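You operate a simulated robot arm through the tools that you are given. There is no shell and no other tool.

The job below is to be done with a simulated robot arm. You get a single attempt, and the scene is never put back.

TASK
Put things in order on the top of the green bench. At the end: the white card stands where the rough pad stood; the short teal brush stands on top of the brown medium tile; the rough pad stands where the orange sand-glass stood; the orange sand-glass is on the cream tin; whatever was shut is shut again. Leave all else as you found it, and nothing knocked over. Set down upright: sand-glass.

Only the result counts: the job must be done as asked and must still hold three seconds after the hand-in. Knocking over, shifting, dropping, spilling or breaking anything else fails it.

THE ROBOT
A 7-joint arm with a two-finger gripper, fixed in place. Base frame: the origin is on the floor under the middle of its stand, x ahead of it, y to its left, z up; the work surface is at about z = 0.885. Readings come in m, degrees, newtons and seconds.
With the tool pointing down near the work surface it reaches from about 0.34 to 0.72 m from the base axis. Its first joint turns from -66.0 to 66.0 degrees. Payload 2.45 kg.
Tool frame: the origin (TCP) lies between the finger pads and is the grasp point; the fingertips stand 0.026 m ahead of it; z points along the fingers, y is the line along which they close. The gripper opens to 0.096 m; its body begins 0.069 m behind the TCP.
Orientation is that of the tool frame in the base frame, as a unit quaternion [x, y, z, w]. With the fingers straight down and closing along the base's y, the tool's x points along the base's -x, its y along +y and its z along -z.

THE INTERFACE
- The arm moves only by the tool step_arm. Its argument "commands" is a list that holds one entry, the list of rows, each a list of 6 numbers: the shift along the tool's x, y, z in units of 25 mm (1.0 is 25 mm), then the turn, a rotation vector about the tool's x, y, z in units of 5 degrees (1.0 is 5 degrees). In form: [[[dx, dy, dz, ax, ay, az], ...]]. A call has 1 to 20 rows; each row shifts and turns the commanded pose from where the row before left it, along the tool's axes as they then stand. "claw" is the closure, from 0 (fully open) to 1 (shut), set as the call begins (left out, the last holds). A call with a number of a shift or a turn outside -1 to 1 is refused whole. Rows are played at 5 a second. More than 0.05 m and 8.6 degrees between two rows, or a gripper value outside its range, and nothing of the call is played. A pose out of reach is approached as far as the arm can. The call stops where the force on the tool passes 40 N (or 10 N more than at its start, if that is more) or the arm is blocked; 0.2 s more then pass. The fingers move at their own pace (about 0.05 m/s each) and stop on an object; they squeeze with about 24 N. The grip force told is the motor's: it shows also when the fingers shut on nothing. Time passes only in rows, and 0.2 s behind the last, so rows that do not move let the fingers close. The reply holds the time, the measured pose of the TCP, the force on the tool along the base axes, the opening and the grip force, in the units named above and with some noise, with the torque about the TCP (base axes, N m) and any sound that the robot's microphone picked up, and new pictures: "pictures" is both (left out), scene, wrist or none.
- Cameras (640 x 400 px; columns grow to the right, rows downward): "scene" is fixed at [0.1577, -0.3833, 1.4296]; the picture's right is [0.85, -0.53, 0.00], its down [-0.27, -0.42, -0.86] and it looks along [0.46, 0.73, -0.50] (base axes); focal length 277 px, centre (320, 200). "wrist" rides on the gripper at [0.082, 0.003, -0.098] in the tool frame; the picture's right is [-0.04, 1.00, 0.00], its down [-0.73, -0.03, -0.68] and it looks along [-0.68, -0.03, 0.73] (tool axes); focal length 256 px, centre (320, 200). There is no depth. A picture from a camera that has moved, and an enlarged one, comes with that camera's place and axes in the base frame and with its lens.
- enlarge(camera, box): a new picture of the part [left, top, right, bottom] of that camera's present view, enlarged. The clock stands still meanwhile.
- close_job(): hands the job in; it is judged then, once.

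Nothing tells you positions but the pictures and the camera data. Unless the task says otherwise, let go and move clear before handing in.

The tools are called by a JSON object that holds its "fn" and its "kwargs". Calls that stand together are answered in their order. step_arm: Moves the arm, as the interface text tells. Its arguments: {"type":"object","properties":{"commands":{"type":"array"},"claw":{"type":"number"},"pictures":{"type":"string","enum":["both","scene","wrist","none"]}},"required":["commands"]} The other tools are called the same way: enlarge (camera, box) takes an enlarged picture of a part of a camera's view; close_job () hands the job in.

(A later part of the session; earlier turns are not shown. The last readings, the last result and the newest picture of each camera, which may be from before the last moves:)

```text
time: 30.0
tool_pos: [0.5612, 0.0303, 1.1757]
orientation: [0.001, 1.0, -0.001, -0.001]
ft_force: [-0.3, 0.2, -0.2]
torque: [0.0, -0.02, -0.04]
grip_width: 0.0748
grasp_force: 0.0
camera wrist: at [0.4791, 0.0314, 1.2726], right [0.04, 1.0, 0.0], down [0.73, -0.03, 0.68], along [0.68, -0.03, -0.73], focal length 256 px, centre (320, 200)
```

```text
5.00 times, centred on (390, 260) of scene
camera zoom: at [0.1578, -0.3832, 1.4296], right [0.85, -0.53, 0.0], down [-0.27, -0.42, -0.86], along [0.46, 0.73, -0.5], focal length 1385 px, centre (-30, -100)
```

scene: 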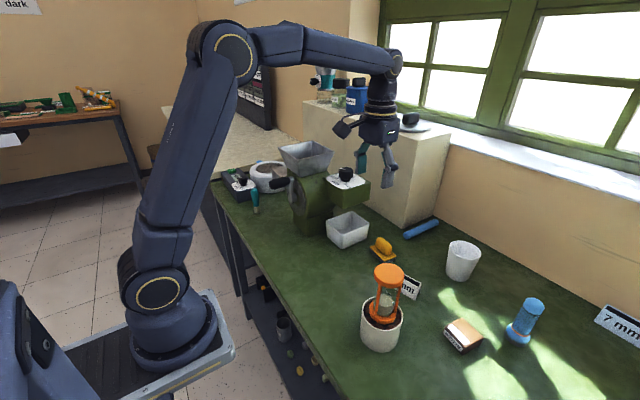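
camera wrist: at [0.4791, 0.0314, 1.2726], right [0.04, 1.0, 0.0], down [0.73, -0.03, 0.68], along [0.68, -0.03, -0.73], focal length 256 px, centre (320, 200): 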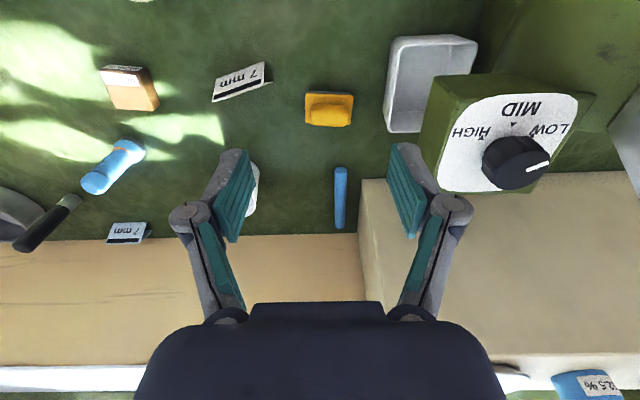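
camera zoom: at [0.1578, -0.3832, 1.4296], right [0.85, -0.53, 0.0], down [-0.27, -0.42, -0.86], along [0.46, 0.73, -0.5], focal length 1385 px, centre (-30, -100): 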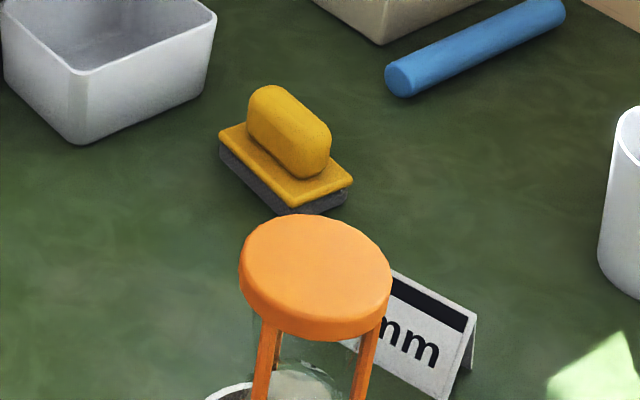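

The pad is centred near (0.640, 0.038), its handle about 53 mm long along y, with the tray edge clear at y≈0.125. I'll come down above it with the fingers at 68 mm and check.

{"fn": "step_arm", "kwargs": {"commands": [[[-0.5, 0.1, 0, 0, 0, 0], [-0.7, 0.1, 0.5, 0, 0, 0], [-0.8, 0.11, 0.8, 0, 0, 0], [-0.7, 0, 0.9, 0, 0, 0], [-0.45, 0, 1, 0, 0, 0], [0, 0, 1, 0, 0, 0], [0, 0, 1, 0, 0, 0], [0, 0, 0.8, 0, 0, 0], [0, 0, 0, 0, 0, 0]]], "claw": 0.29}}

```text
time: 32.0
tool_pos: [0.6387, 0.0346, 1.0275]
orientation: [0.0, 1.0, 0.001, 0.0]
ft_force: [-0.4, 0.2, 0.2]
torque: [-0.03, 0.0, -0.01]
grip_width: 0.068
grasp_force: 0.1
camera wrist: at [0.5571, 0.0366, 1.1239], right [0.04, 1.0, 0.0], down [0.73, -0.03, 0.68], along [0.68, -0.03, -0.73], focal length 256 px, centre (320, 200)
```

scene: 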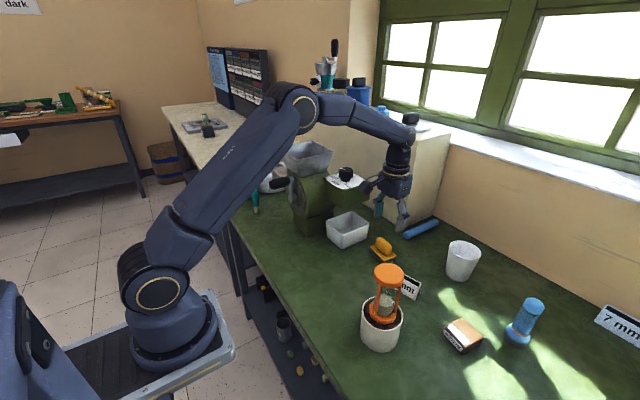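
wrist: 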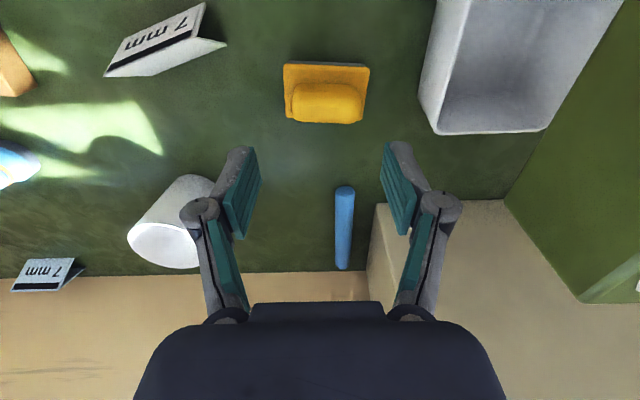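

{"fn": "step_arm", "kwargs": {"commands": [[[-0.04, 0.18, 0.6, 0, 0, 0], [0, 0, 0.8, 0, 0, 0], [0, 0, 0.8, 0, 0, 0], [0, 0, 0.5, 0, 0, 0], [0, 0, 0, 0, 0, 0]]]}}

```text
time: 33.2
tool_pos: [0.6393, 0.0405, 0.9576]
orientation: [0.0, 1.0, 0.0, 0.0]
ft_force: [0.5, 0.1, 0.7]
torque: [-0.04, 0.01, 0.03]
grip_width: 0.0682
grasp_force: 0.1
camera wrist: at [0.557, 0.0417, 1.0559], right [0.04, 1.0, 0.0], down [0.73, -0.03, 0.68], along [0.68, -0.03, -0.73], focal length 256 px, centre (320, 200)
```

scene: 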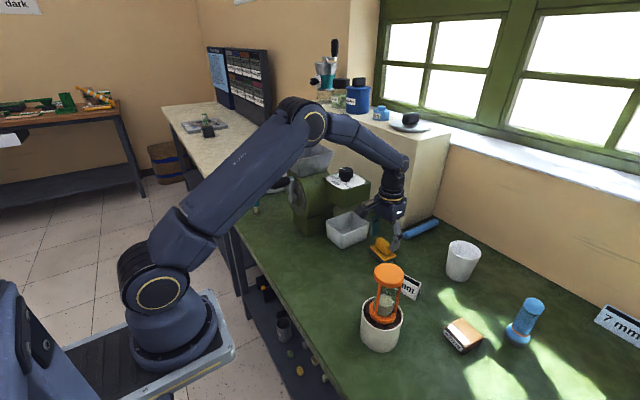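
wrist: 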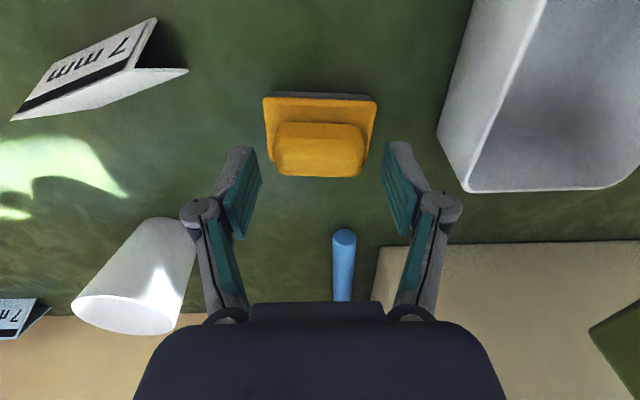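

Handle is centred between the fingers. Since the plate sits below the handle, I'll grip with the fingertips just above the plate (TCP z≈0.932).

{"fn": "step_arm", "kwargs": {"commands": [[[0, 0, 0.4, 0, 0, 0], [0, 0, 0.4, 0, 0, 0], [0, 0, 0.2, 0, 0, 0], [0, 0, 0, 0, 0, 0]]], "pictures": "wrist"}}

{"fn": "enlarge", "kwargs": {"camera": "scene", "box": [340, 190, 440, 290]}}

```text
time: 34.2
tool_pos: [0.6397, 0.041, 0.9327]
orientation: [0.0, 1.0, 0.0, 0.0]
ft_force: [-0.4, 0.9, 0.1]
torque: [-0.02, -0.03, -0.02]
grip_width: 0.0683
grasp_force: 0.0
camera wrist: at [0.5578, 0.0422, 1.0309], right [0.04, 1.0, 0.0], down [0.73, -0.03, 0.68], along [0.68, -0.03, -0.73], focal length 256 px, centre (320, 200)
```

wrist: 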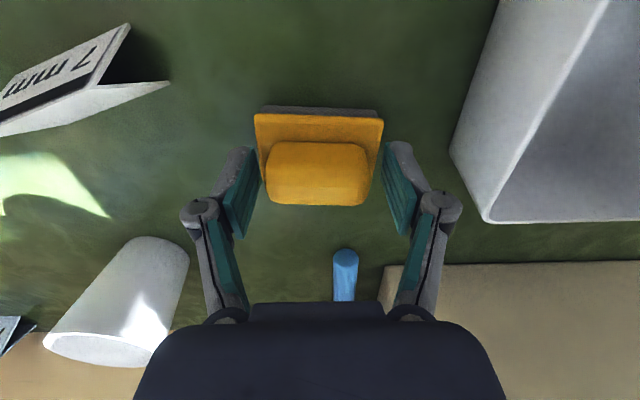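

```text
4.00 times, centred on (390, 240) of scene
camera zoom: at [0.1577, -0.3833, 1.4296], right [0.85, -0.53, 0.0], down [-0.27, -0.42, -0.86], along [0.46, 0.73, -0.5], focal length 1108 px, centre (40, 40)
```

zoom: 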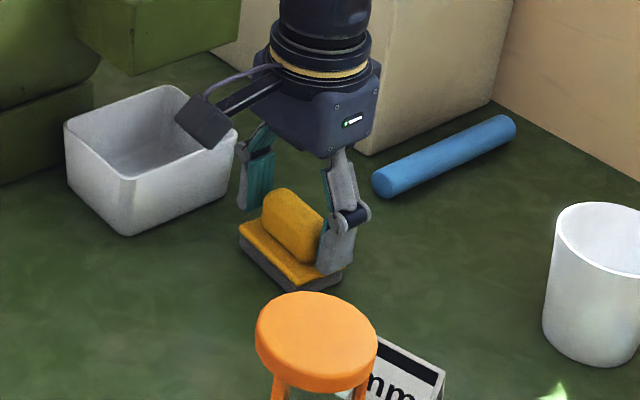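

{"fn": "step_arm", "kwargs": {"commands": [[[0, 0, 0, 0, 0, 0], [0, 0, 0, 0, 0, 0], [0, 0, 0, 0, 0, 0], [0, 0, 0, 0, 0, 0], [0, 0, 0, 0, 0, 0]]], "claw": 1}}

```text
time: 35.4
tool_pos: [0.6405, 0.0414, 0.9336]
orientation: [0.0, 1.0, 0.0, 0.0]
ft_force: [0.4, -0.8, 2.5]
torque: [0.01, -0.02, 0.02]
grip_width: 0.0532
grasp_force: 24.0
camera wrist: at [0.5578, 0.0422, 1.0311], right [0.04, 1.0, 0.0], down [0.73, -0.03, 0.68], along [0.68, -0.03, -0.73], focal length 256 px, centre (320, 200)
```

scene: 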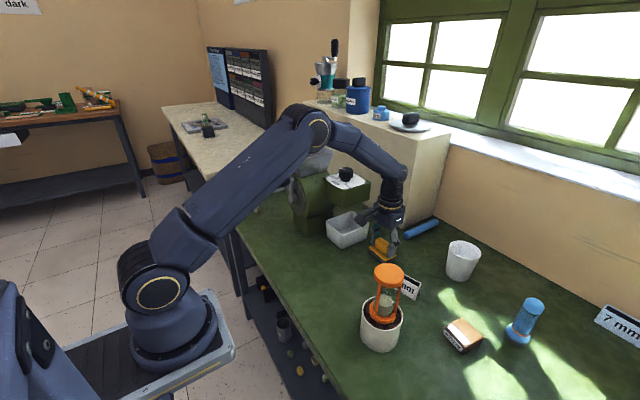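
wrist: 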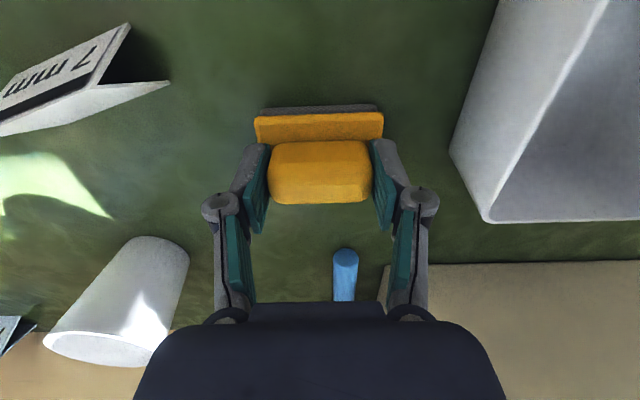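

The pad is gripped (53 mm). I'll lift it, back straight out in -x clear of the tray, and then go across to where the sand-glass stood.

{"fn": "step_arm", "kwargs": {"commands": [[[0, 0, -0.3, 0, 0, 0], [0, 0, -0.6, 0, 0, 0], [0, 0, -0.8, 0, 0, 0], [0, 0, -0.8, 0, 0, 0], [0, 0, -0.8, 0, 0, 0], [0, 0, -0.7, 0, 0, 0], [0.4, 0, 0, 0, 0, 0], [0.7, 0, 0, 0, 0, 0], [0.9, 0, 0, 0, 0, 0], [0.9, 0, 0, 0, 0, 0], [0.9, 0, 0, 0, 0, 0], [0.9, 0, 0, 0, 0, 0], [0.9, 0, 0, 0, 0, 0], [0.9, 0, 0, 0, 0, 0], [0.6, 0, 0, 0, 0, 0], [0.316, 0, 0, 0, 0, 0], [0, 0, 0, 0, 0, 0]]]}}

```text
time: 39.0
tool_pos: [0.4536, 0.0418, 1.0345]
orientation: [-0.001, 1.0, 0.0, 0.0]
ft_force: [0.3, 0.0, -0.6]
torque: [-0.01, 0.0, -0.02]
grip_width: 0.0532
grasp_force: 23.8
camera wrist: at [0.3709, 0.0432, 1.1311], right [0.04, 1.0, 0.0], down [0.73, -0.03, 0.68], along [0.68, -0.03, -0.73], focal length 256 px, centre (320, 200)
```

scene: 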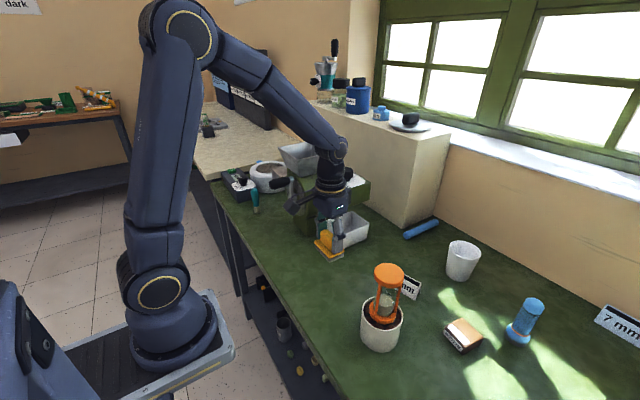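
wrist: 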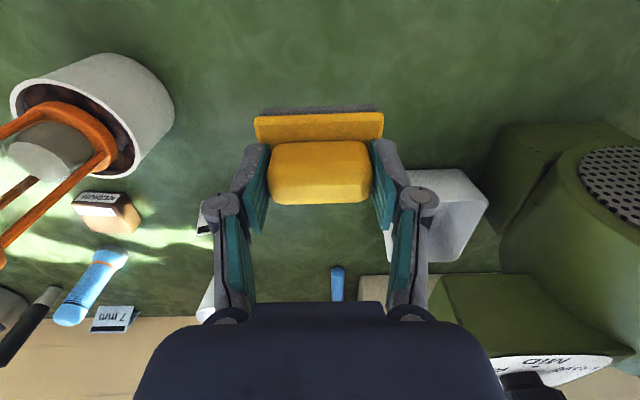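

{"fn": "step_arm", "kwargs": {"commands": [[[0, 0.4, 0, 0, 0, 0], [0, 0.8, 0, 0, 0, 0], [0, 0.9, 0, 0, 0, 0], [0, 0.9, 0, 0, 0, 0], [0, 0.6, 0, 0, 0, 0], [0, 0.244, 0.4, 0, 0, 0], [0, 0, 0.8, 0, 0, 0], [0, 0, 0.8, 0, 0, 0], [0, 0, 0.8, 0, 0, 0], [0, 0, 0.6, 0, 0, 0], [0, 0, 0, 0, 0, 0]]]}}

```text
time: 41.4
tool_pos: [0.4553, 0.1365, 0.9479]
orientation: [-0.001, 1.0, 0.0, 0.0]
ft_force: [0.7, 0.5, -1.2]
torque: [-0.01, 0.01, 0.03]
grip_width: 0.053
grasp_force: 24.3
camera wrist: at [0.3723, 0.1378, 1.0453], right [0.04, 1.0, 0.0], down [0.73, -0.03, 0.68], along [0.68, -0.03, -0.73], focal length 256 px, centre (320, 200)
```

scene: 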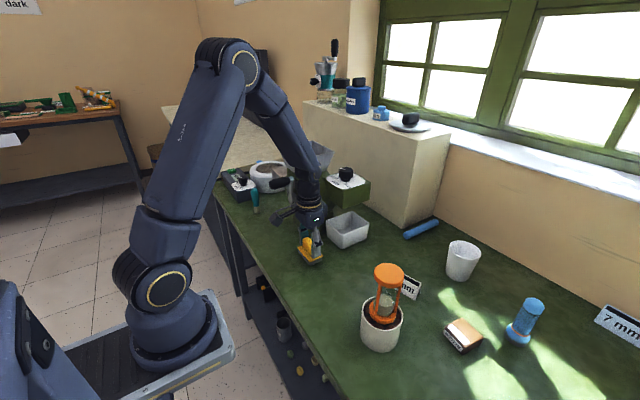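
wrist: 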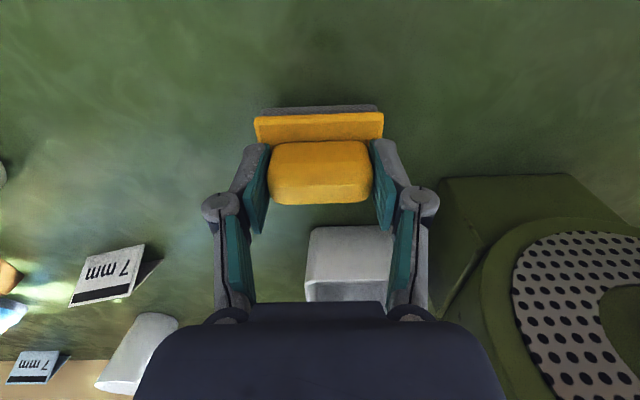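

{"fn": "step_arm", "kwargs": {"commands": [[[0, 0, 0.25, 0, 0, 0], [0, 0, 0.2, 0, 0, 0], [0, 0, 0, 0, 0, 0]]], "pictures": "none"}}

{"fn": "step_arm", "kwargs": {"commands": [[[0, 0, 0.06, 0, 0, 0], [0, 0, 0, 0, 0, 0]]], "pictures": "none"}}

```text
time: 42.2
tool_pos: [0.4546, 0.1371, 0.937]
orientation: [0.002, 1.0, 0.001, -0.001]
ft_force: [-0.2, -0.3, -1.2]
torque: [0.03, 0.02, -0.01]
grip_width: 0.0532
grasp_force: 23.8
```

```text
time: 42.8
tool_pos: [0.4541, 0.1363, 0.9361]
orientation: [0.0, 1.0, -0.001, 0.0]
ft_force: [0.2, 0.7, -0.8]
torque: [0.01, 0.01, 0.0]
grip_width: 0.0534
grasp_force: 23.8
```

{"fn": "step_arm", "kwargs": {"commands": [[[0, 0, 0.06, 0, 0, 0], [0, 0, 0, 0, 0, 0]]], "pictures": "none"}}

{"fn": "step_arm", "kwargs": {"commands": [[[0, 0, 0.04, 0, 0, 0], [0, 0, 0, 0, 0, 0]]], "pictures": "scene"}}

```text
time: 43.4
tool_pos: [0.4542, 0.1371, 0.9339]
orientation: [0.0, 1.0, 0.0, 0.001]
ft_force: [0.8, 0.0, -2.0]
torque: [0.01, 0.0, 0.01]
grip_width: 0.0532
grasp_force: 24.0
```

```text
time: 44.0
tool_pos: [0.455, 0.1374, 0.9329]
orientation: [0.001, 1.0, 0.0, -0.001]
ft_force: [-4.9, -3.8, 17.2]
torque: [-0.09, 0.16, -0.01]
grip_width: 0.0535
grasp_force: 24.0
```

scene: 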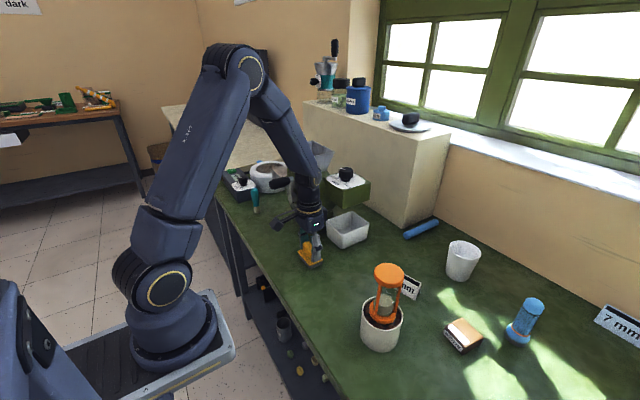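

The pad touches the bench at z≈0.933, matching its original height. I'll ease the force and release.

{"fn": "step_arm", "kwargs": {"commands": [[[0, 0, -0.04, 0, 0, 0], [0, 0, 0, 0, 0, 0]]], "pictures": "none"}}

{"fn": "step_arm", "kwargs": {"commands": [[[0, 0, 0, 0, 0, 0], [0, 0, 0, 0, 0, 0], [0, 0, 0, 0, 0, 0]]], "claw": 0.27}}

```text
time: 44.6
tool_pos: [0.4527, 0.1366, 0.9332]
orientation: [0.001, 1.0, 0.0, 0.0]
ft_force: [0.5, -1.1, -0.9]
torque: [0.0, 0.0, 0.02]
grip_width: 0.0532
grasp_force: 24.3
```

```text
time: 45.4
tool_pos: [0.4545, 0.1369, 0.9333]
orientation: [0.001, 1.0, 0.0, 0.0]
ft_force: [0.7, -0.8, -0.1]
torque: [0.0, 0.03, -0.02]
grip_width: 0.0701
grasp_force: 0.0
camera wrist: at [0.372, 0.1381, 1.0312], right [0.04, 1.0, 0.0], down [0.73, -0.03, 0.68], along [0.68, -0.03, -0.73], focal length 256 px, centre (320, 200)
```

scene: 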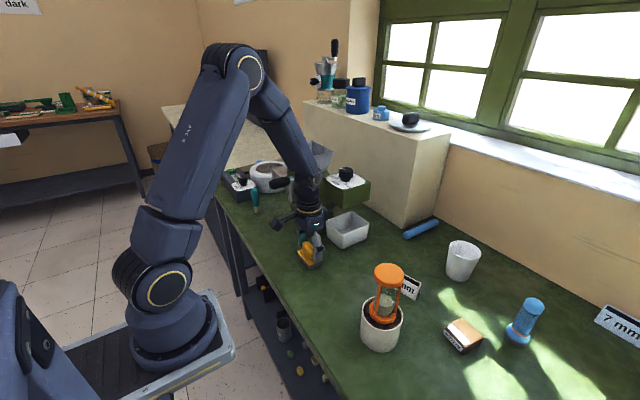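
wrist: 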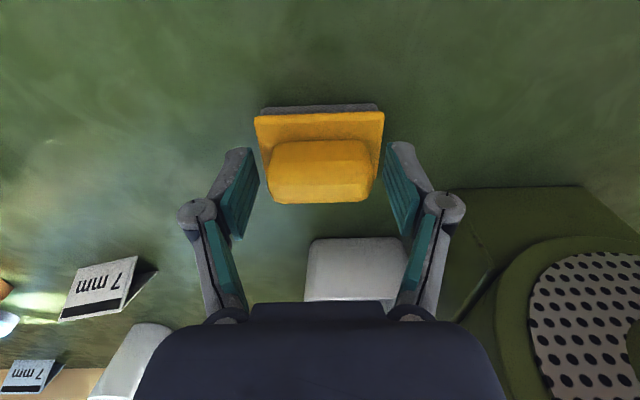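

The pad stands where the sand-glass was. I'll rise clear; then I'll turn the wrist so its camera stays away from the tall sand-glass while I pick up the card.

{"fn": "step_arm", "kwargs": {"commands": [[[0, 0, -0.3, 0, 0, 0], [0, 0, -0.7, 0, 0, 0], [0, 0, -1, 0, 0, 0], [0, 0, -1, 0, 0, 0], [0, 0, -1, 0, 0, 0], [0, 0, -1, 0, 0, 0], [0, 0, -1, 0, 0, 0], [0, 0, -1, 0, 0, 0], [0, 0, -1, 0, 0, 0], [0, 0, -1, 0, 0, 0], [0, 0, -1, 0, 0, 0], [-0.5, -1, 0, 0, 0, 0], [-0.5, -1, 0, 0, 0, 0], [-0.5, -1, 0, 0, 0, 0], [-0.5, -1, 0, 0, 0, 0], [-0.5, -1, 0, 0, 0, 0], [-0.5, -1, 0, 0, 0, 0], [0, 0, 0, 0, 0, 0]]]}}

```text
time: 49.2
tool_pos: [0.5302, -0.0115, 1.1846]
orientation: [0.001, 1.0, 0.0, 0.001]
ft_force: [-0.4, 0.8, -0.2]
torque: [0.03, -0.01, 0.0]
grip_width: 0.07
grasp_force: 0.0
camera wrist: at [0.4473, -0.0105, 1.2813], right [0.04, 1.0, 0.0], down [0.73, -0.03, 0.68], along [0.68, -0.03, -0.73], focal length 256 px, centre (320, 200)
```

scene: 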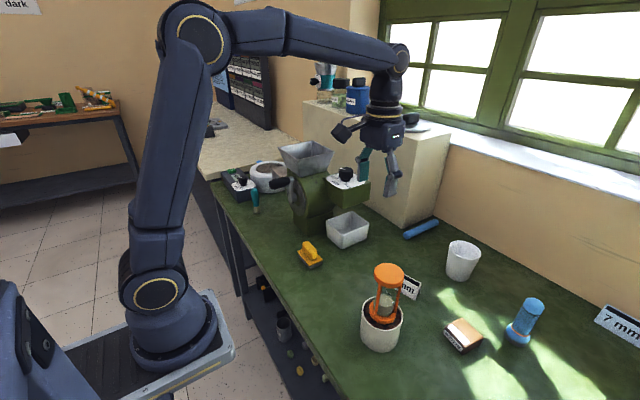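
wrist: 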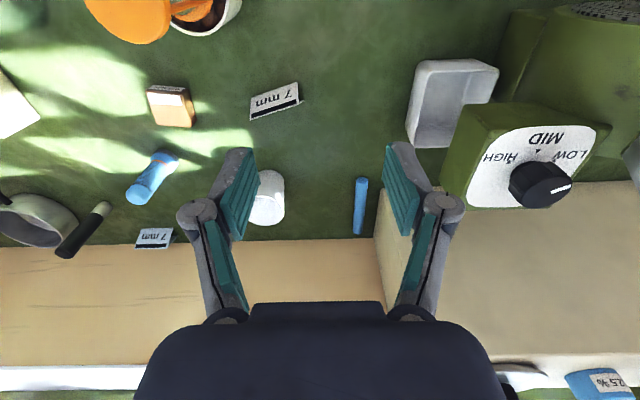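

{"fn": "enlarge", "kwargs": {"camera": "wrist", "box": [220, 60, 340, 140]}}

{"fn": "enlarge", "kwargs": {"camera": "scene", "box": [280, 225, 360, 285]}}

```text
5.00 times, centred on (280, 100) of wrist
camera zoom: at [0.4473, -0.0105, 1.2813], right [0.04, 1.0, 0.0], down [0.73, -0.03, 0.68], along [0.68, -0.03, -0.73], focal length 1280 px, centre (520, 700)
```

zoom: 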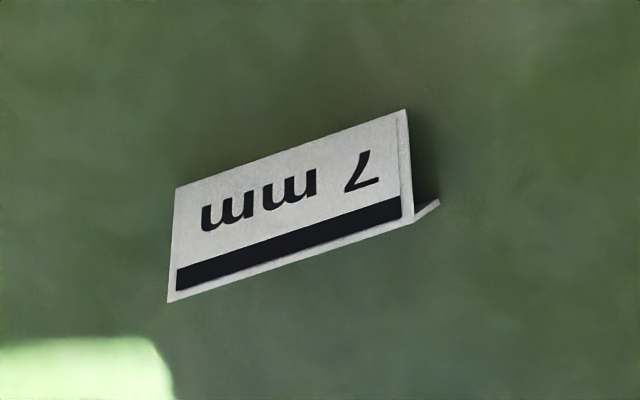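

```text
6.67 times, centred on (320, 255) of scene
camera zoom: at [0.1577, -0.3833, 1.4296], right [0.85, -0.53, 0.0], down [-0.27, -0.42, -0.86], along [0.46, 0.73, -0.5], focal length 1846 px, centre (320, -167)
```

zoom: 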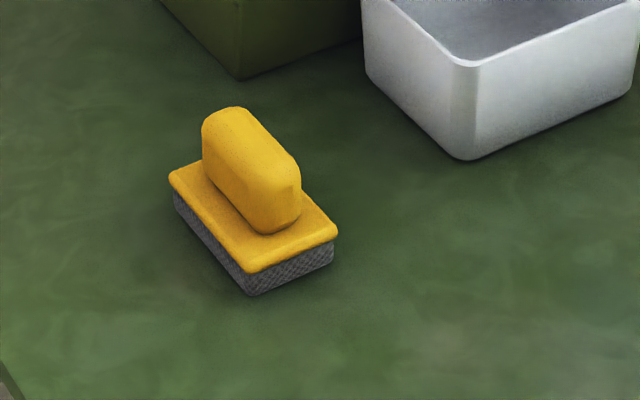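

Pad placement looks right. The card's fold centre is near (0.597, -0.081), its length turned about 17° from y. I'll turn the wrist step by step so the fingers close across the fold with the camera on the -y side.

{"fn": "step_arm", "kwargs": {"commands": [[[0, 0, 0, 0, 0, -1], [0, 0, 0, 0, 0, -1], [0, 0, 0, 0, 0, -1], [0, 0, 0, 0, 0, -1], [0, 0, 0, 0, 0, -1], [0, 0, 0, 0, 0, -1], [0, 0, 0, 0, 0, -1], [0, 0, 0, 0, 0, -1], [0, 0, 0, 0, 0, -1], [0, 0, 0, 0, 0, -1], [0, 0, 0, 0, 0, 0]]], "pictures": "scene"}}

```text
time: 51.6
tool_pos: [0.529, -0.0117, 1.1836]
orientation: [-0.422, 0.906, 0.0, 0.001]
ft_force: [-0.8, -0.9, -0.1]
torque: [-0.01, -0.02, 0.01]
grip_width: 0.07
grasp_force: 0.0
```

scene: 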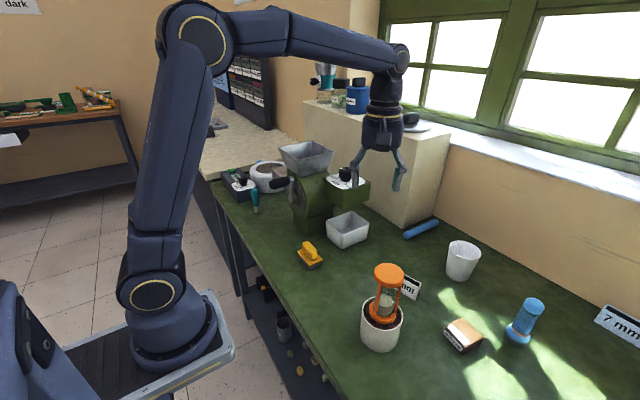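

{"fn": "step_arm", "kwargs": {"commands": [[[0, 0, 0, 0, 0, -1], [0, 0, 0, 0, 0, -1], [0, 0, 0, 0, 0, -1], [0, 0, 0, 0, 0, -1], [0, 0, 0, 0, 0, -1], [0, 0, 0, 0, 0, -1], [0, 0, 0, 0, 0, -1], [0, 0, 0, 0, 0, -1], [0, 0, 0, 0, 0, -1], [0, 0, 0, 0, 0, -1], [0, 0, 0, 0, 0, -1], [0, 0, 0, 0, 0, -0.4], [0, 0, 0, 0, 0, 0]]]}}

```text
time: 54.4
tool_pos: [0.5298, -0.0137, 1.184]
orientation: [0.804, -0.595, 0.001, 0.0]
ft_force: [-0.6, -1.2, -0.1]
torque: [0.02, -0.01, -0.01]
grip_width: 0.0702
grasp_force: 0.1
camera wrist: at [0.5491, -0.0939, 1.2816], right [-0.97, -0.25, 0.0], down [-0.19, 0.71, 0.68], along [-0.17, 0.66, -0.73], focal length 256 px, centre (320, 200)
```

scene: 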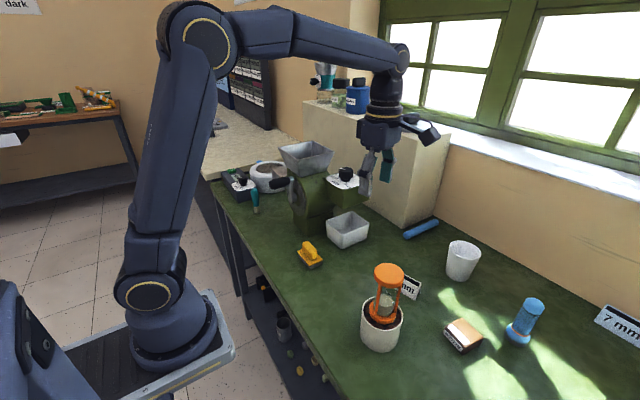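
wrist: 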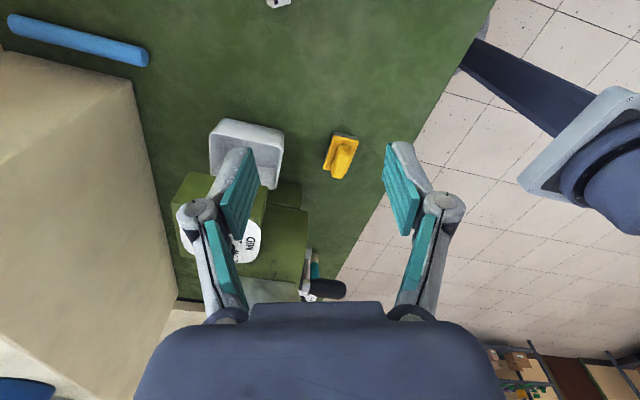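

The wrist turned fine to 107°. I'll move above the card and come down to about z=1.03 for a close look.

{"fn": "step_arm", "kwargs": {"commands": [[[0.6, -0.32, 0, 0, 0, 0], [0.8, -0.42, 0, 0, 0, 0], [0.8, -0.42, 0, 0, 0, 0], [0.8, -0.42, 0, 0, 0, 0], [0.38, -0.19, 0.5, 0, 0, 0], [0, 0, 0.9, 0, 0, 0], [0, 0, 1, 0, 0, 0], [0, 0, 1, 0, 0, 0], [0, 0, 1, 0, 0, 0], [0, 0, 1, 0, 0, 0], [0, 0, 0.7, 0, 0, 0], [0, 0, 0, 0, 0, 0]]], "claw": 0.4}}

```text
time: 57.0
tool_pos: [0.5974, -0.0836, 1.0312]
orientation: [0.804, -0.595, 0.0, 0.0]
ft_force: [0.4, 0.7, -0.8]
torque: [0.01, 0.0, 0.04]
grip_width: 0.0577
grasp_force: 0.0
camera wrist: at [0.6168, -0.1638, 1.129], right [-0.97, -0.25, 0.0], down [-0.19, 0.71, 0.68], along [-0.17, 0.66, -0.73], focal length 256 px, centre (320, 200)
```

scene: 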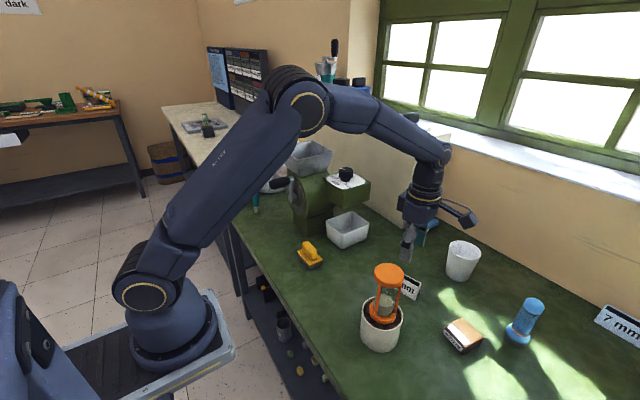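
wrist: 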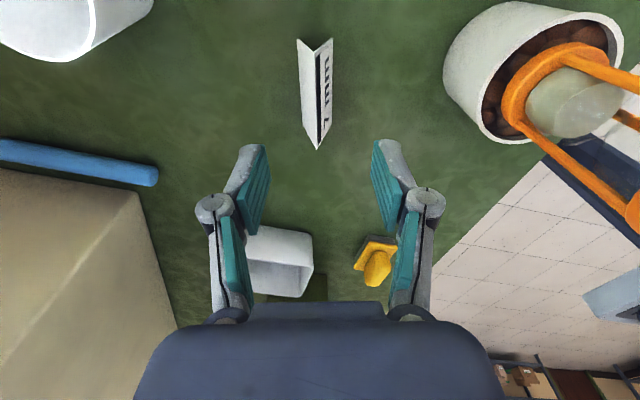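

{"fn": "enlarge", "kwargs": {"camera": "wrist", "box": [260, 20, 380, 170]}}

```text
2.67 times, centred on (320, 95) of wrist
camera zoom: at [0.6168, -0.1638, 1.129], right [-0.97, -0.25, 0.0], down [-0.19, 0.71, 0.68], along [-0.17, 0.66, -0.73], focal length 683 px, centre (320, 480)
```

zoom: 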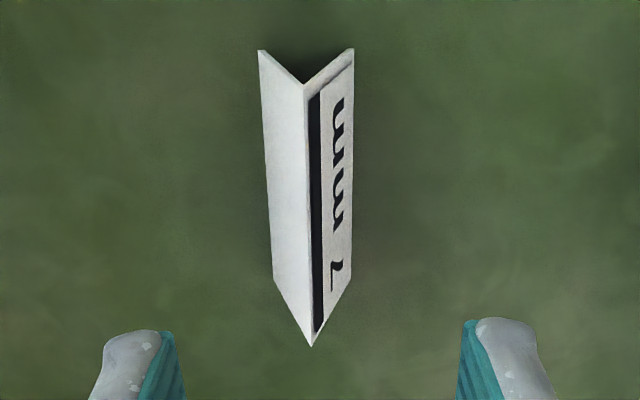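

The card's centre is near (0.600, -0.082) at about 15.7°. I'll trim the yaw and the offset, and lower partway to check the fingers straddle it.

{"fn": "step_arm", "kwargs": {"commands": [[[0, -0.18, 0, 0, 0, 0.26], [0, 0, 0.5, 0, 0, 0], [0, 0, 0.8, 0, 0, 0], [0, 0, 0.8, 0, 0, 0], [0, 0, 0.6, 0, 0, 0], [0, 0, 0, 0, 0, 0]]]}}

{"fn": "enlarge", "kwargs": {"camera": "wrist", "box": [220, 40, 420, 240]}}

{"fn": "enlarge", "kwargs": {"camera": "scene", "box": [350, 210, 470, 310]}}

```text
time: 58.4
tool_pos: [0.6013, -0.0816, 0.9628]
orientation: [0.797, -0.604, 0.001, 0.0]
ft_force: [-0.2, 0.7, -1.0]
torque: [-0.02, -0.02, 0.01]
grip_width: 0.0574
grasp_force: 0.0
camera wrist: at [0.6187, -0.1625, 1.0606], right [-0.97, -0.23, 0.0], down [-0.17, 0.71, 0.68], along [-0.16, 0.66, -0.73], focal length 256 px, centre (320, 200)
```

scene: 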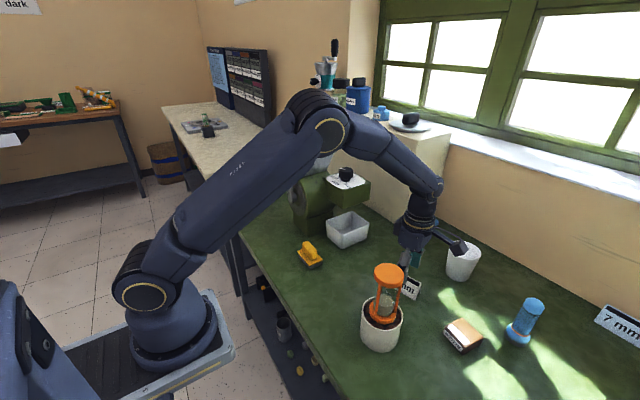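
wrist: 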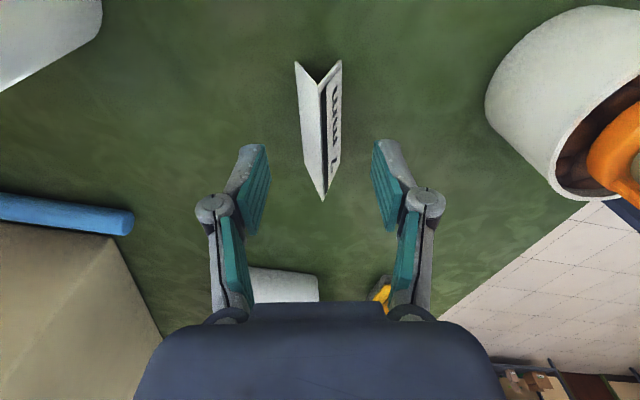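

```text
2.00 times, centred on (320, 140) of wrist
camera zoom: at [0.6187, -0.1625, 1.0606], right [-0.97, -0.23, 0.0], down [-0.17, 0.71, 0.68], along [-0.16, 0.66, -0.73], focal length 512 px, centre (320, 320)
```

zoom: 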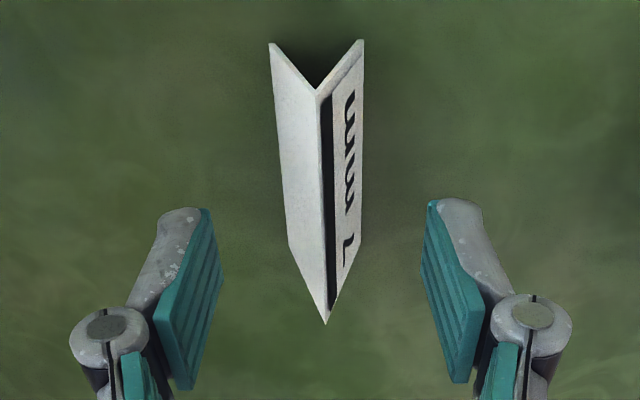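

```text
4.00 times, centred on (410, 260) of scene
camera zoom: at [0.1577, -0.3833, 1.4296], right [0.85, -0.53, 0.0], down [-0.27, -0.42, -0.86], along [0.46, 0.73, -0.5], focal length 1108 px, centre (-40, -40)
```

zoom: 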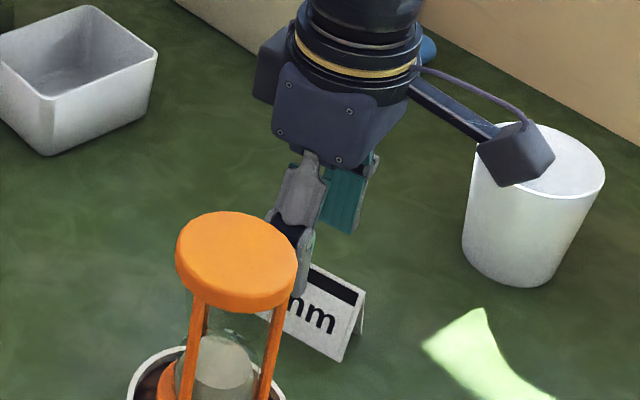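

The fingers straddle the fold symmetrically. I'll go down to grip height and check once more.

{"fn": "step_arm", "kwargs": {"commands": [[[0.06, 0, 0.5, 0, 0, 0], [0, 0, 0.6, 0, 0, 0], [0, 0, 0.5, 0, 0, 0], [0, 0, 0.12, 0, 0, 0], [0, 0, 0, 0, 0, 0]]]}}

{"fn": "enlarge", "kwargs": {"camera": "scene", "box": [350, 210, 470, 310]}}

```text
time: 59.6
tool_pos: [0.6005, -0.0817, 0.9216]
orientation: [0.797, -0.604, -0.001, 0.0]
ft_force: [-0.5, 0.2, 0.3]
torque: [0.04, 0.02, -0.02]
grip_width: 0.0578
grasp_force: 0.1
camera wrist: at [0.6194, -0.1633, 1.0181], right [-0.97, -0.23, 0.0], down [-0.17, 0.71, 0.68], along [-0.16, 0.66, -0.73], focal length 256 px, centre (320, 200)
```

scene: 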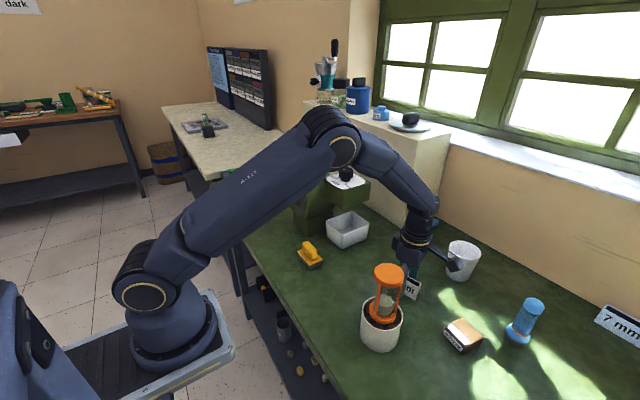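
wrist: 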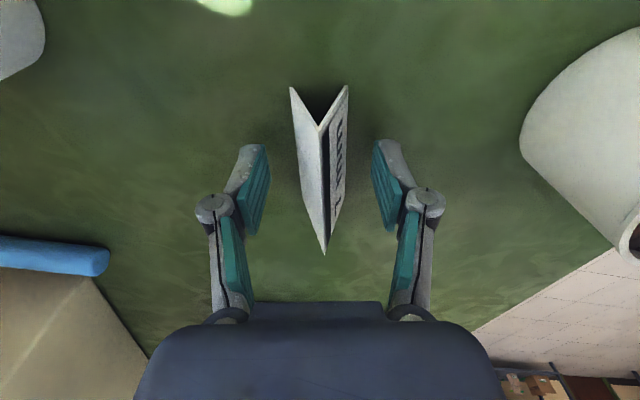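

```text
4.00 times, centred on (410, 260) of scene
camera zoom: at [0.1577, -0.3833, 1.4296], right [0.85, -0.53, 0.0], down [-0.27, -0.42, -0.86], along [0.46, 0.73, -0.5], focal length 1108 px, centre (-40, -40)
```

zoom: 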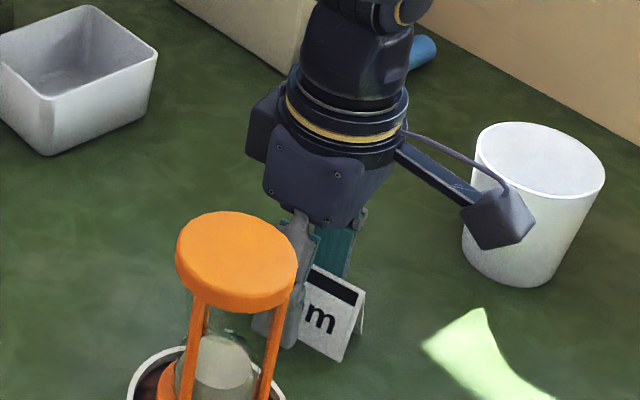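

{"fn": "step_arm", "kwargs": {"commands": [[[0, 0, 0, 0, 0, 0], [0, 0, 0, 0, 0, 0], [0, 0, 0, 0, 0, 0], [0, 0, 0, 0, 0, 0], [0, 0, 0, 0, 0, 0]]], "claw": 1}}

{"fn": "enlarge", "kwargs": {"camera": "wrist", "box": [220, 60, 420, 260]}}

```text
time: 60.8
tool_pos: [0.6017, -0.0808, 0.922]
orientation: [0.797, -0.604, 0.0, 0.0]
ft_force: [-0.2, -0.4, 0.4]
torque: [-0.01, 0.0, 0.02]
grip_width: 0.0205
grasp_force: 23.8
camera wrist: at [0.6195, -0.1633, 1.0184], right [-0.97, -0.23, 0.0], down [-0.17, 0.71, 0.68], along [-0.16, 0.66, -0.73], focal length 256 px, centre (320, 200)
```

scene: 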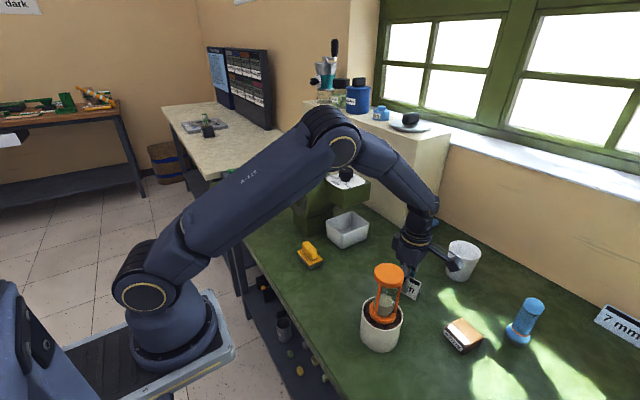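
wrist: 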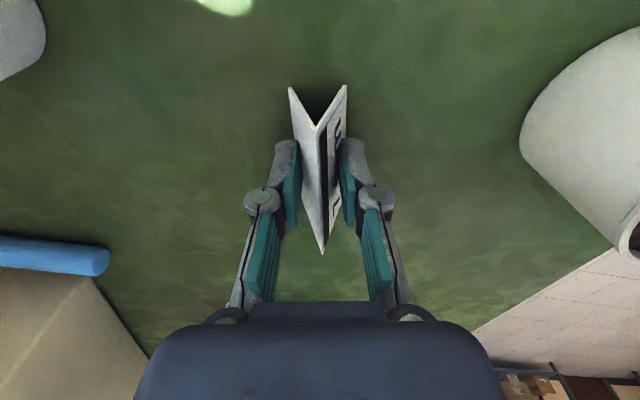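

```text
2.00 times, centred on (320, 160) of wrist
camera zoom: at [0.6195, -0.1633, 1.0184], right [-0.97, -0.23, 0.0], down [-0.17, 0.71, 0.68], along [-0.16, 0.66, -0.73], focal length 512 px, centre (320, 280)
```

zoom: 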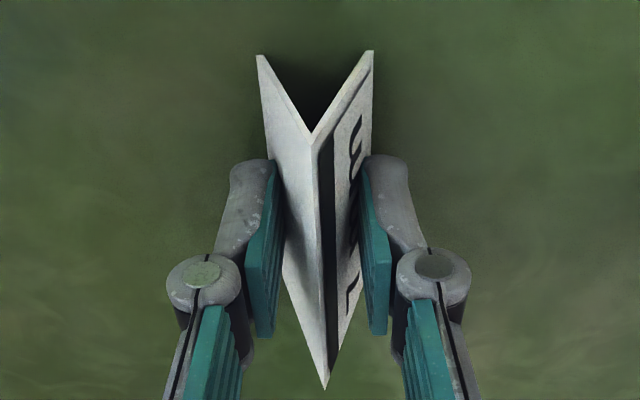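

The card is pinched at 20.5 mm. I'll lift it just a little to test the hold.

{"fn": "step_arm", "kwargs": {"commands": [[[0, 0, -0.2, 0, 0, 0], [0, 0, -0.3, 0, 0, 0], [0, 0, -0.3, 0, 0, 0], [0, 0, 0, 0, 0, 0]]]}}

{"fn": "enlarge", "kwargs": {"camera": "scene", "box": [350, 210, 470, 310]}}

{"fn": "enlarge", "kwargs": {"camera": "wrist", "box": [220, 60, 420, 260]}}

```text
time: 61.8
tool_pos: [0.6011, -0.0804, 0.9414]
orientation: [0.797, -0.604, 0.0, -0.001]
ft_force: [0.8, -0.4, 0.6]
torque: [0.0, 0.0, 0.01]
grip_width: 0.0203
grasp_force: 24.2
camera wrist: at [0.6196, -0.1622, 1.0389], right [-0.97, -0.23, 0.0], down [-0.17, 0.71, 0.68], along [-0.16, 0.66, -0.73], focal length 256 px, centre (320, 200)
```

scene: 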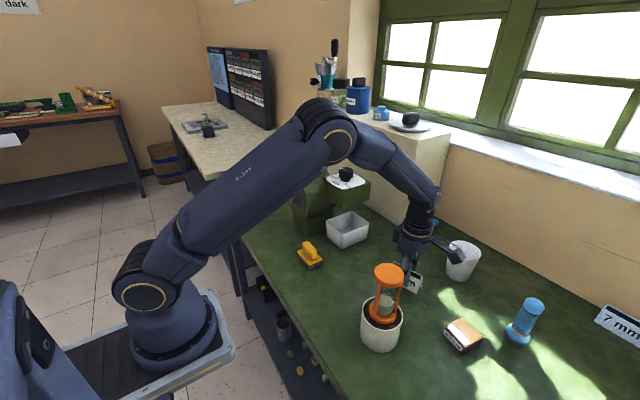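
wrist: 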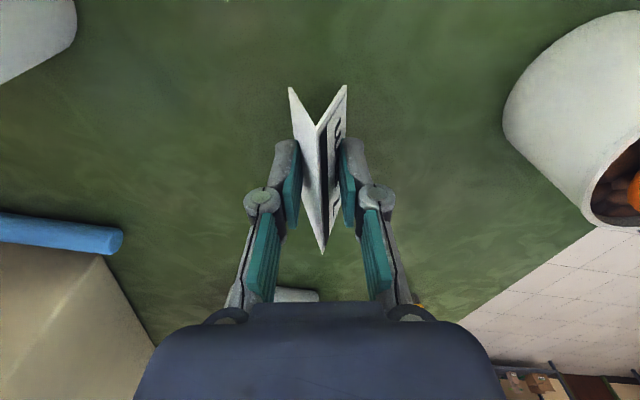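

```text
4.00 times, centred on (410, 260) of scene
camera zoom: at [0.1577, -0.3833, 1.4296], right [0.85, -0.53, 0.0], down [-0.27, -0.42, -0.86], along [0.46, 0.73, -0.5], focal length 1108 px, centre (-40, -40)
```

zoom: 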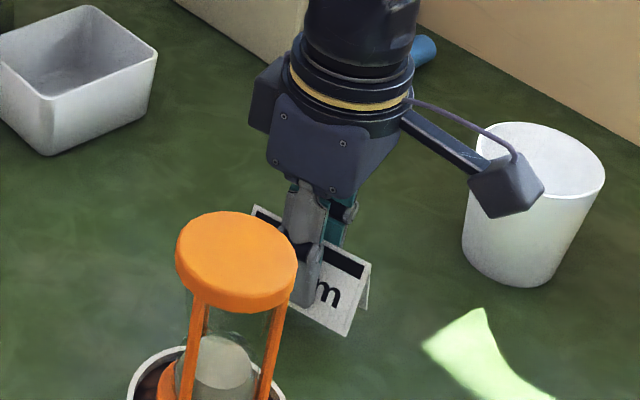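

```text
2.00 times, centred on (320, 160) of wrist
camera zoom: at [0.6196, -0.1622, 1.0389], right [-0.97, -0.23, 0.0], down [-0.17, 0.71, 0.68], along [-0.16, 0.66, -0.73], focal length 512 px, centre (320, 280)
```

zoom: 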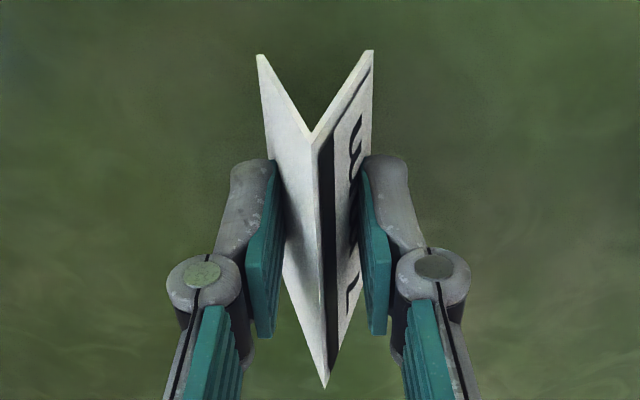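

The card is held rigidly. I'll lift a bit more and carry it to the pad's old spot at (0.640, 0.041), keeping its orientation.

{"fn": "step_arm", "kwargs": {"commands": [[[0, 0, -0.6, 0, 0, 0], [0, 0, -0.8, 0, 0, 0], [0, 0, -0.6, 0, 0, 0], [-0.4, -0.25, 0, 0, 0, 0], [-0.7, -0.45, 0, 0, 0, 0], [-0.8, -0.52, 0, 0, 0, 0], [-0.8, -0.52, 0, 0, 0, 0], [-0.8, -0.52, 0, 0, 0, 0], [-0.5, -0.33, 0, 0, 0, 0], [-0.33, -0.2, 0, 0, 0, 0], [0, 0, 0, 0, 0, 0]]]}}

```text
time: 64.2
tool_pos: [0.6391, 0.043, 0.9912]
orientation: [0.797, -0.604, 0.0, 0.0]
ft_force: [0.3, -0.1, 0.8]
torque: [-0.02, 0.0, 0.03]
grip_width: 0.02
grasp_force: 23.9
camera wrist: at [0.6571, -0.0392, 1.0884], right [-0.97, -0.23, 0.0], down [-0.17, 0.71, 0.68], along [-0.16, 0.66, -0.73], focal length 256 px, centre (320, 200)
```

scene: 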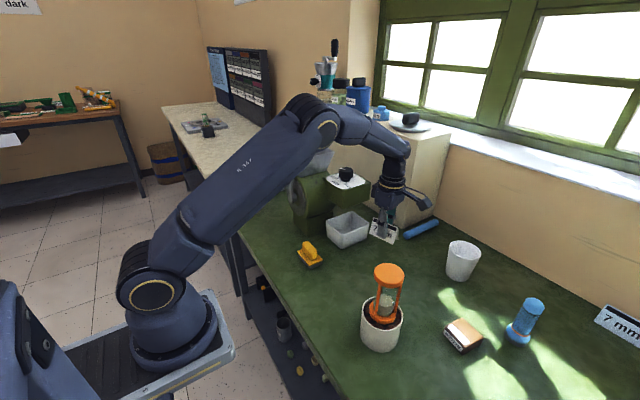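
wrist: 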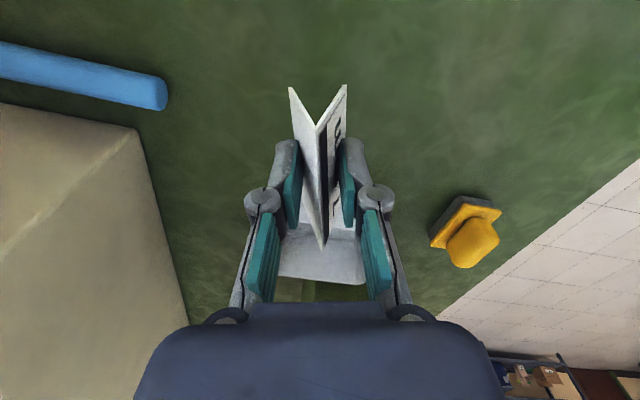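

{"fn": "step_arm", "kwargs": {"commands": [[[0, 0, 0.5, 0, 0, 0], [0, 0, 0.8, 0, 0, 0], [0, 0, 0.7, 0, 0, 0], [0, 0, 0.4, 0, 0, 0], [0, 0, 0, 0, 0, 0]]]}}

{"fn": "enlarge", "kwargs": {"camera": "scene", "box": [330, 190, 450, 290]}}

```text
time: 65.4
tool_pos: [0.6383, 0.0432, 0.9313]
orientation: [0.797, -0.604, 0.001, 0.0]
ft_force: [0.5, -0.2, 0.7]
torque: [0.01, 0.02, -0.01]
grip_width: 0.02
grasp_force: 23.9
camera wrist: at [0.6564, -0.039, 1.0282], right [-0.97, -0.23, 0.0], down [-0.17, 0.71, 0.68], along [-0.16, 0.66, -0.73], focal length 256 px, centre (320, 200)
```

scene: 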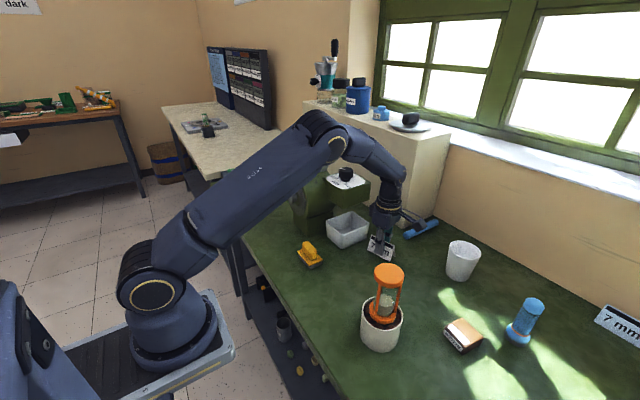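
wrist: 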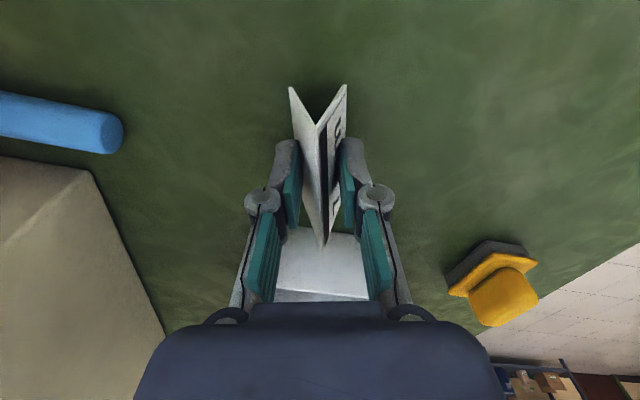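

```text
4.00 times, centred on (390, 240) of scene
camera zoom: at [0.1577, -0.3833, 1.4296], right [0.85, -0.53, 0.0], down [-0.27, -0.42, -0.86], along [0.46, 0.73, -0.5], focal length 1108 px, centre (40, 40)
```

zoom: 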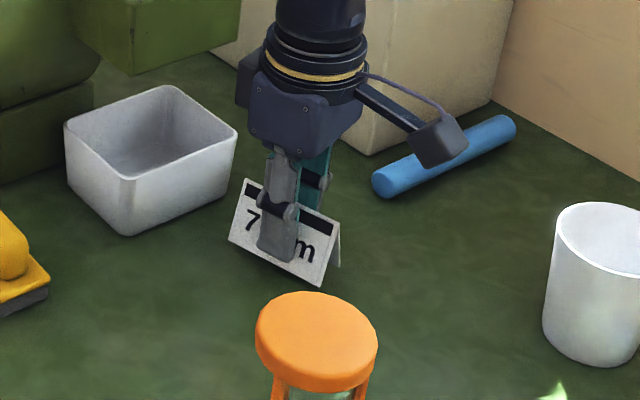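

{"fn": "step_arm", "kwargs": {"commands": [[[0, 0, 0.2, 0, 0, 0], [0, 0, 0.08, 0, 0, 0], [0, 0, 0, 0, 0, 0]]], "pictures": "none"}}

{"fn": "step_arm", "kwargs": {"commands": [[[0, 0, 0.06, 0, 0, 0], [0, 0, 0, 0, 0, 0]]], "pictures": "none"}}

```text
time: 66.2
tool_pos: [0.6394, 0.0422, 0.9233]
orientation: [0.797, -0.604, 0.0, 0.0]
ft_force: [0.0, 0.3, -0.5]
torque: [0.01, 0.02, -0.01]
grip_width: 0.0194
grasp_force: 24.2
```

```text
time: 66.8
tool_pos: [0.6395, 0.0422, 0.923]
orientation: [0.797, -0.604, 0.0, 0.0]
ft_force: [0.3, -0.7, 0.2]
torque: [0.02, 0.01, 0.01]
grip_width: 0.0198
grasp_force: 24.2
```

{"fn": "step_arm", "kwargs": {"commands": [[[0, 0, 0.05, 0, 0, 0], [0, 0, 0, 0, 0, 0]]], "pictures": "none"}}

{"fn": "step_arm", "kwargs": {"commands": [[[0, 0, 0.03, 0, 0, 0], [0, 0, 0, 0, 0, 0]]]}}

{"fn": "enlarge", "kwargs": {"camera": "scene", "box": [330, 190, 450, 290]}}

```text
time: 67.4
tool_pos: [0.6404, 0.0418, 0.9223]
orientation: [0.797, -0.604, 0.0, -0.001]
ft_force: [-0.4, -0.6, 5.3]
torque: [0.01, 0.01, 0.0]
grip_width: 0.0196
grasp_force: 24.3
```

```text
time: 68.0
tool_pos: [0.6394, 0.0418, 0.9218]
orientation: [0.797, -0.604, 0.001, -0.001]
ft_force: [-1.1, 0.5, 13.4]
torque: [0.03, 0.01, 0.02]
grip_width: 0.0193
grasp_force: 24.2
camera wrist: at [0.6574, -0.0393, 1.0191], right [-0.97, -0.23, 0.0], down [-0.17, 0.71, 0.68], along [-0.15, 0.66, -0.73], focal length 256 px, centre (320, 200)
```

scene: 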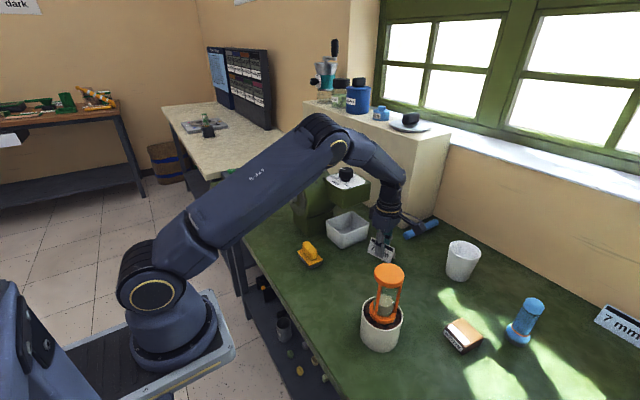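
wrist: 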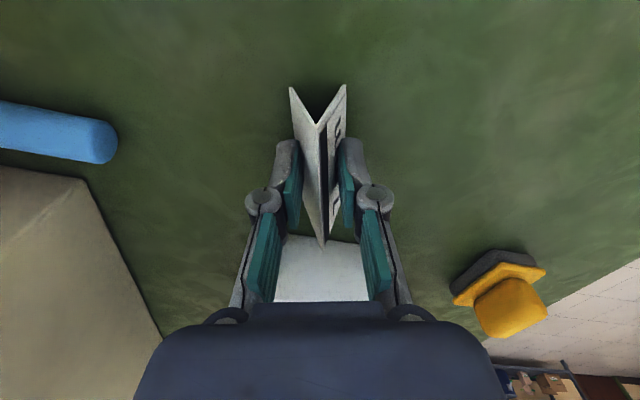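

```text
4.00 times, centred on (390, 240) of scene
camera zoom: at [0.1574, -0.3833, 1.4297], right [0.85, -0.53, 0.0], down [-0.27, -0.42, -0.86], along [0.46, 0.73, -0.5], focal length 1108 px, centre (40, 40)
```

zoom: 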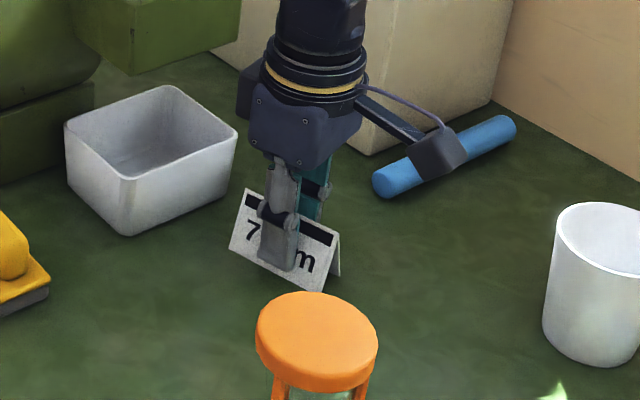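

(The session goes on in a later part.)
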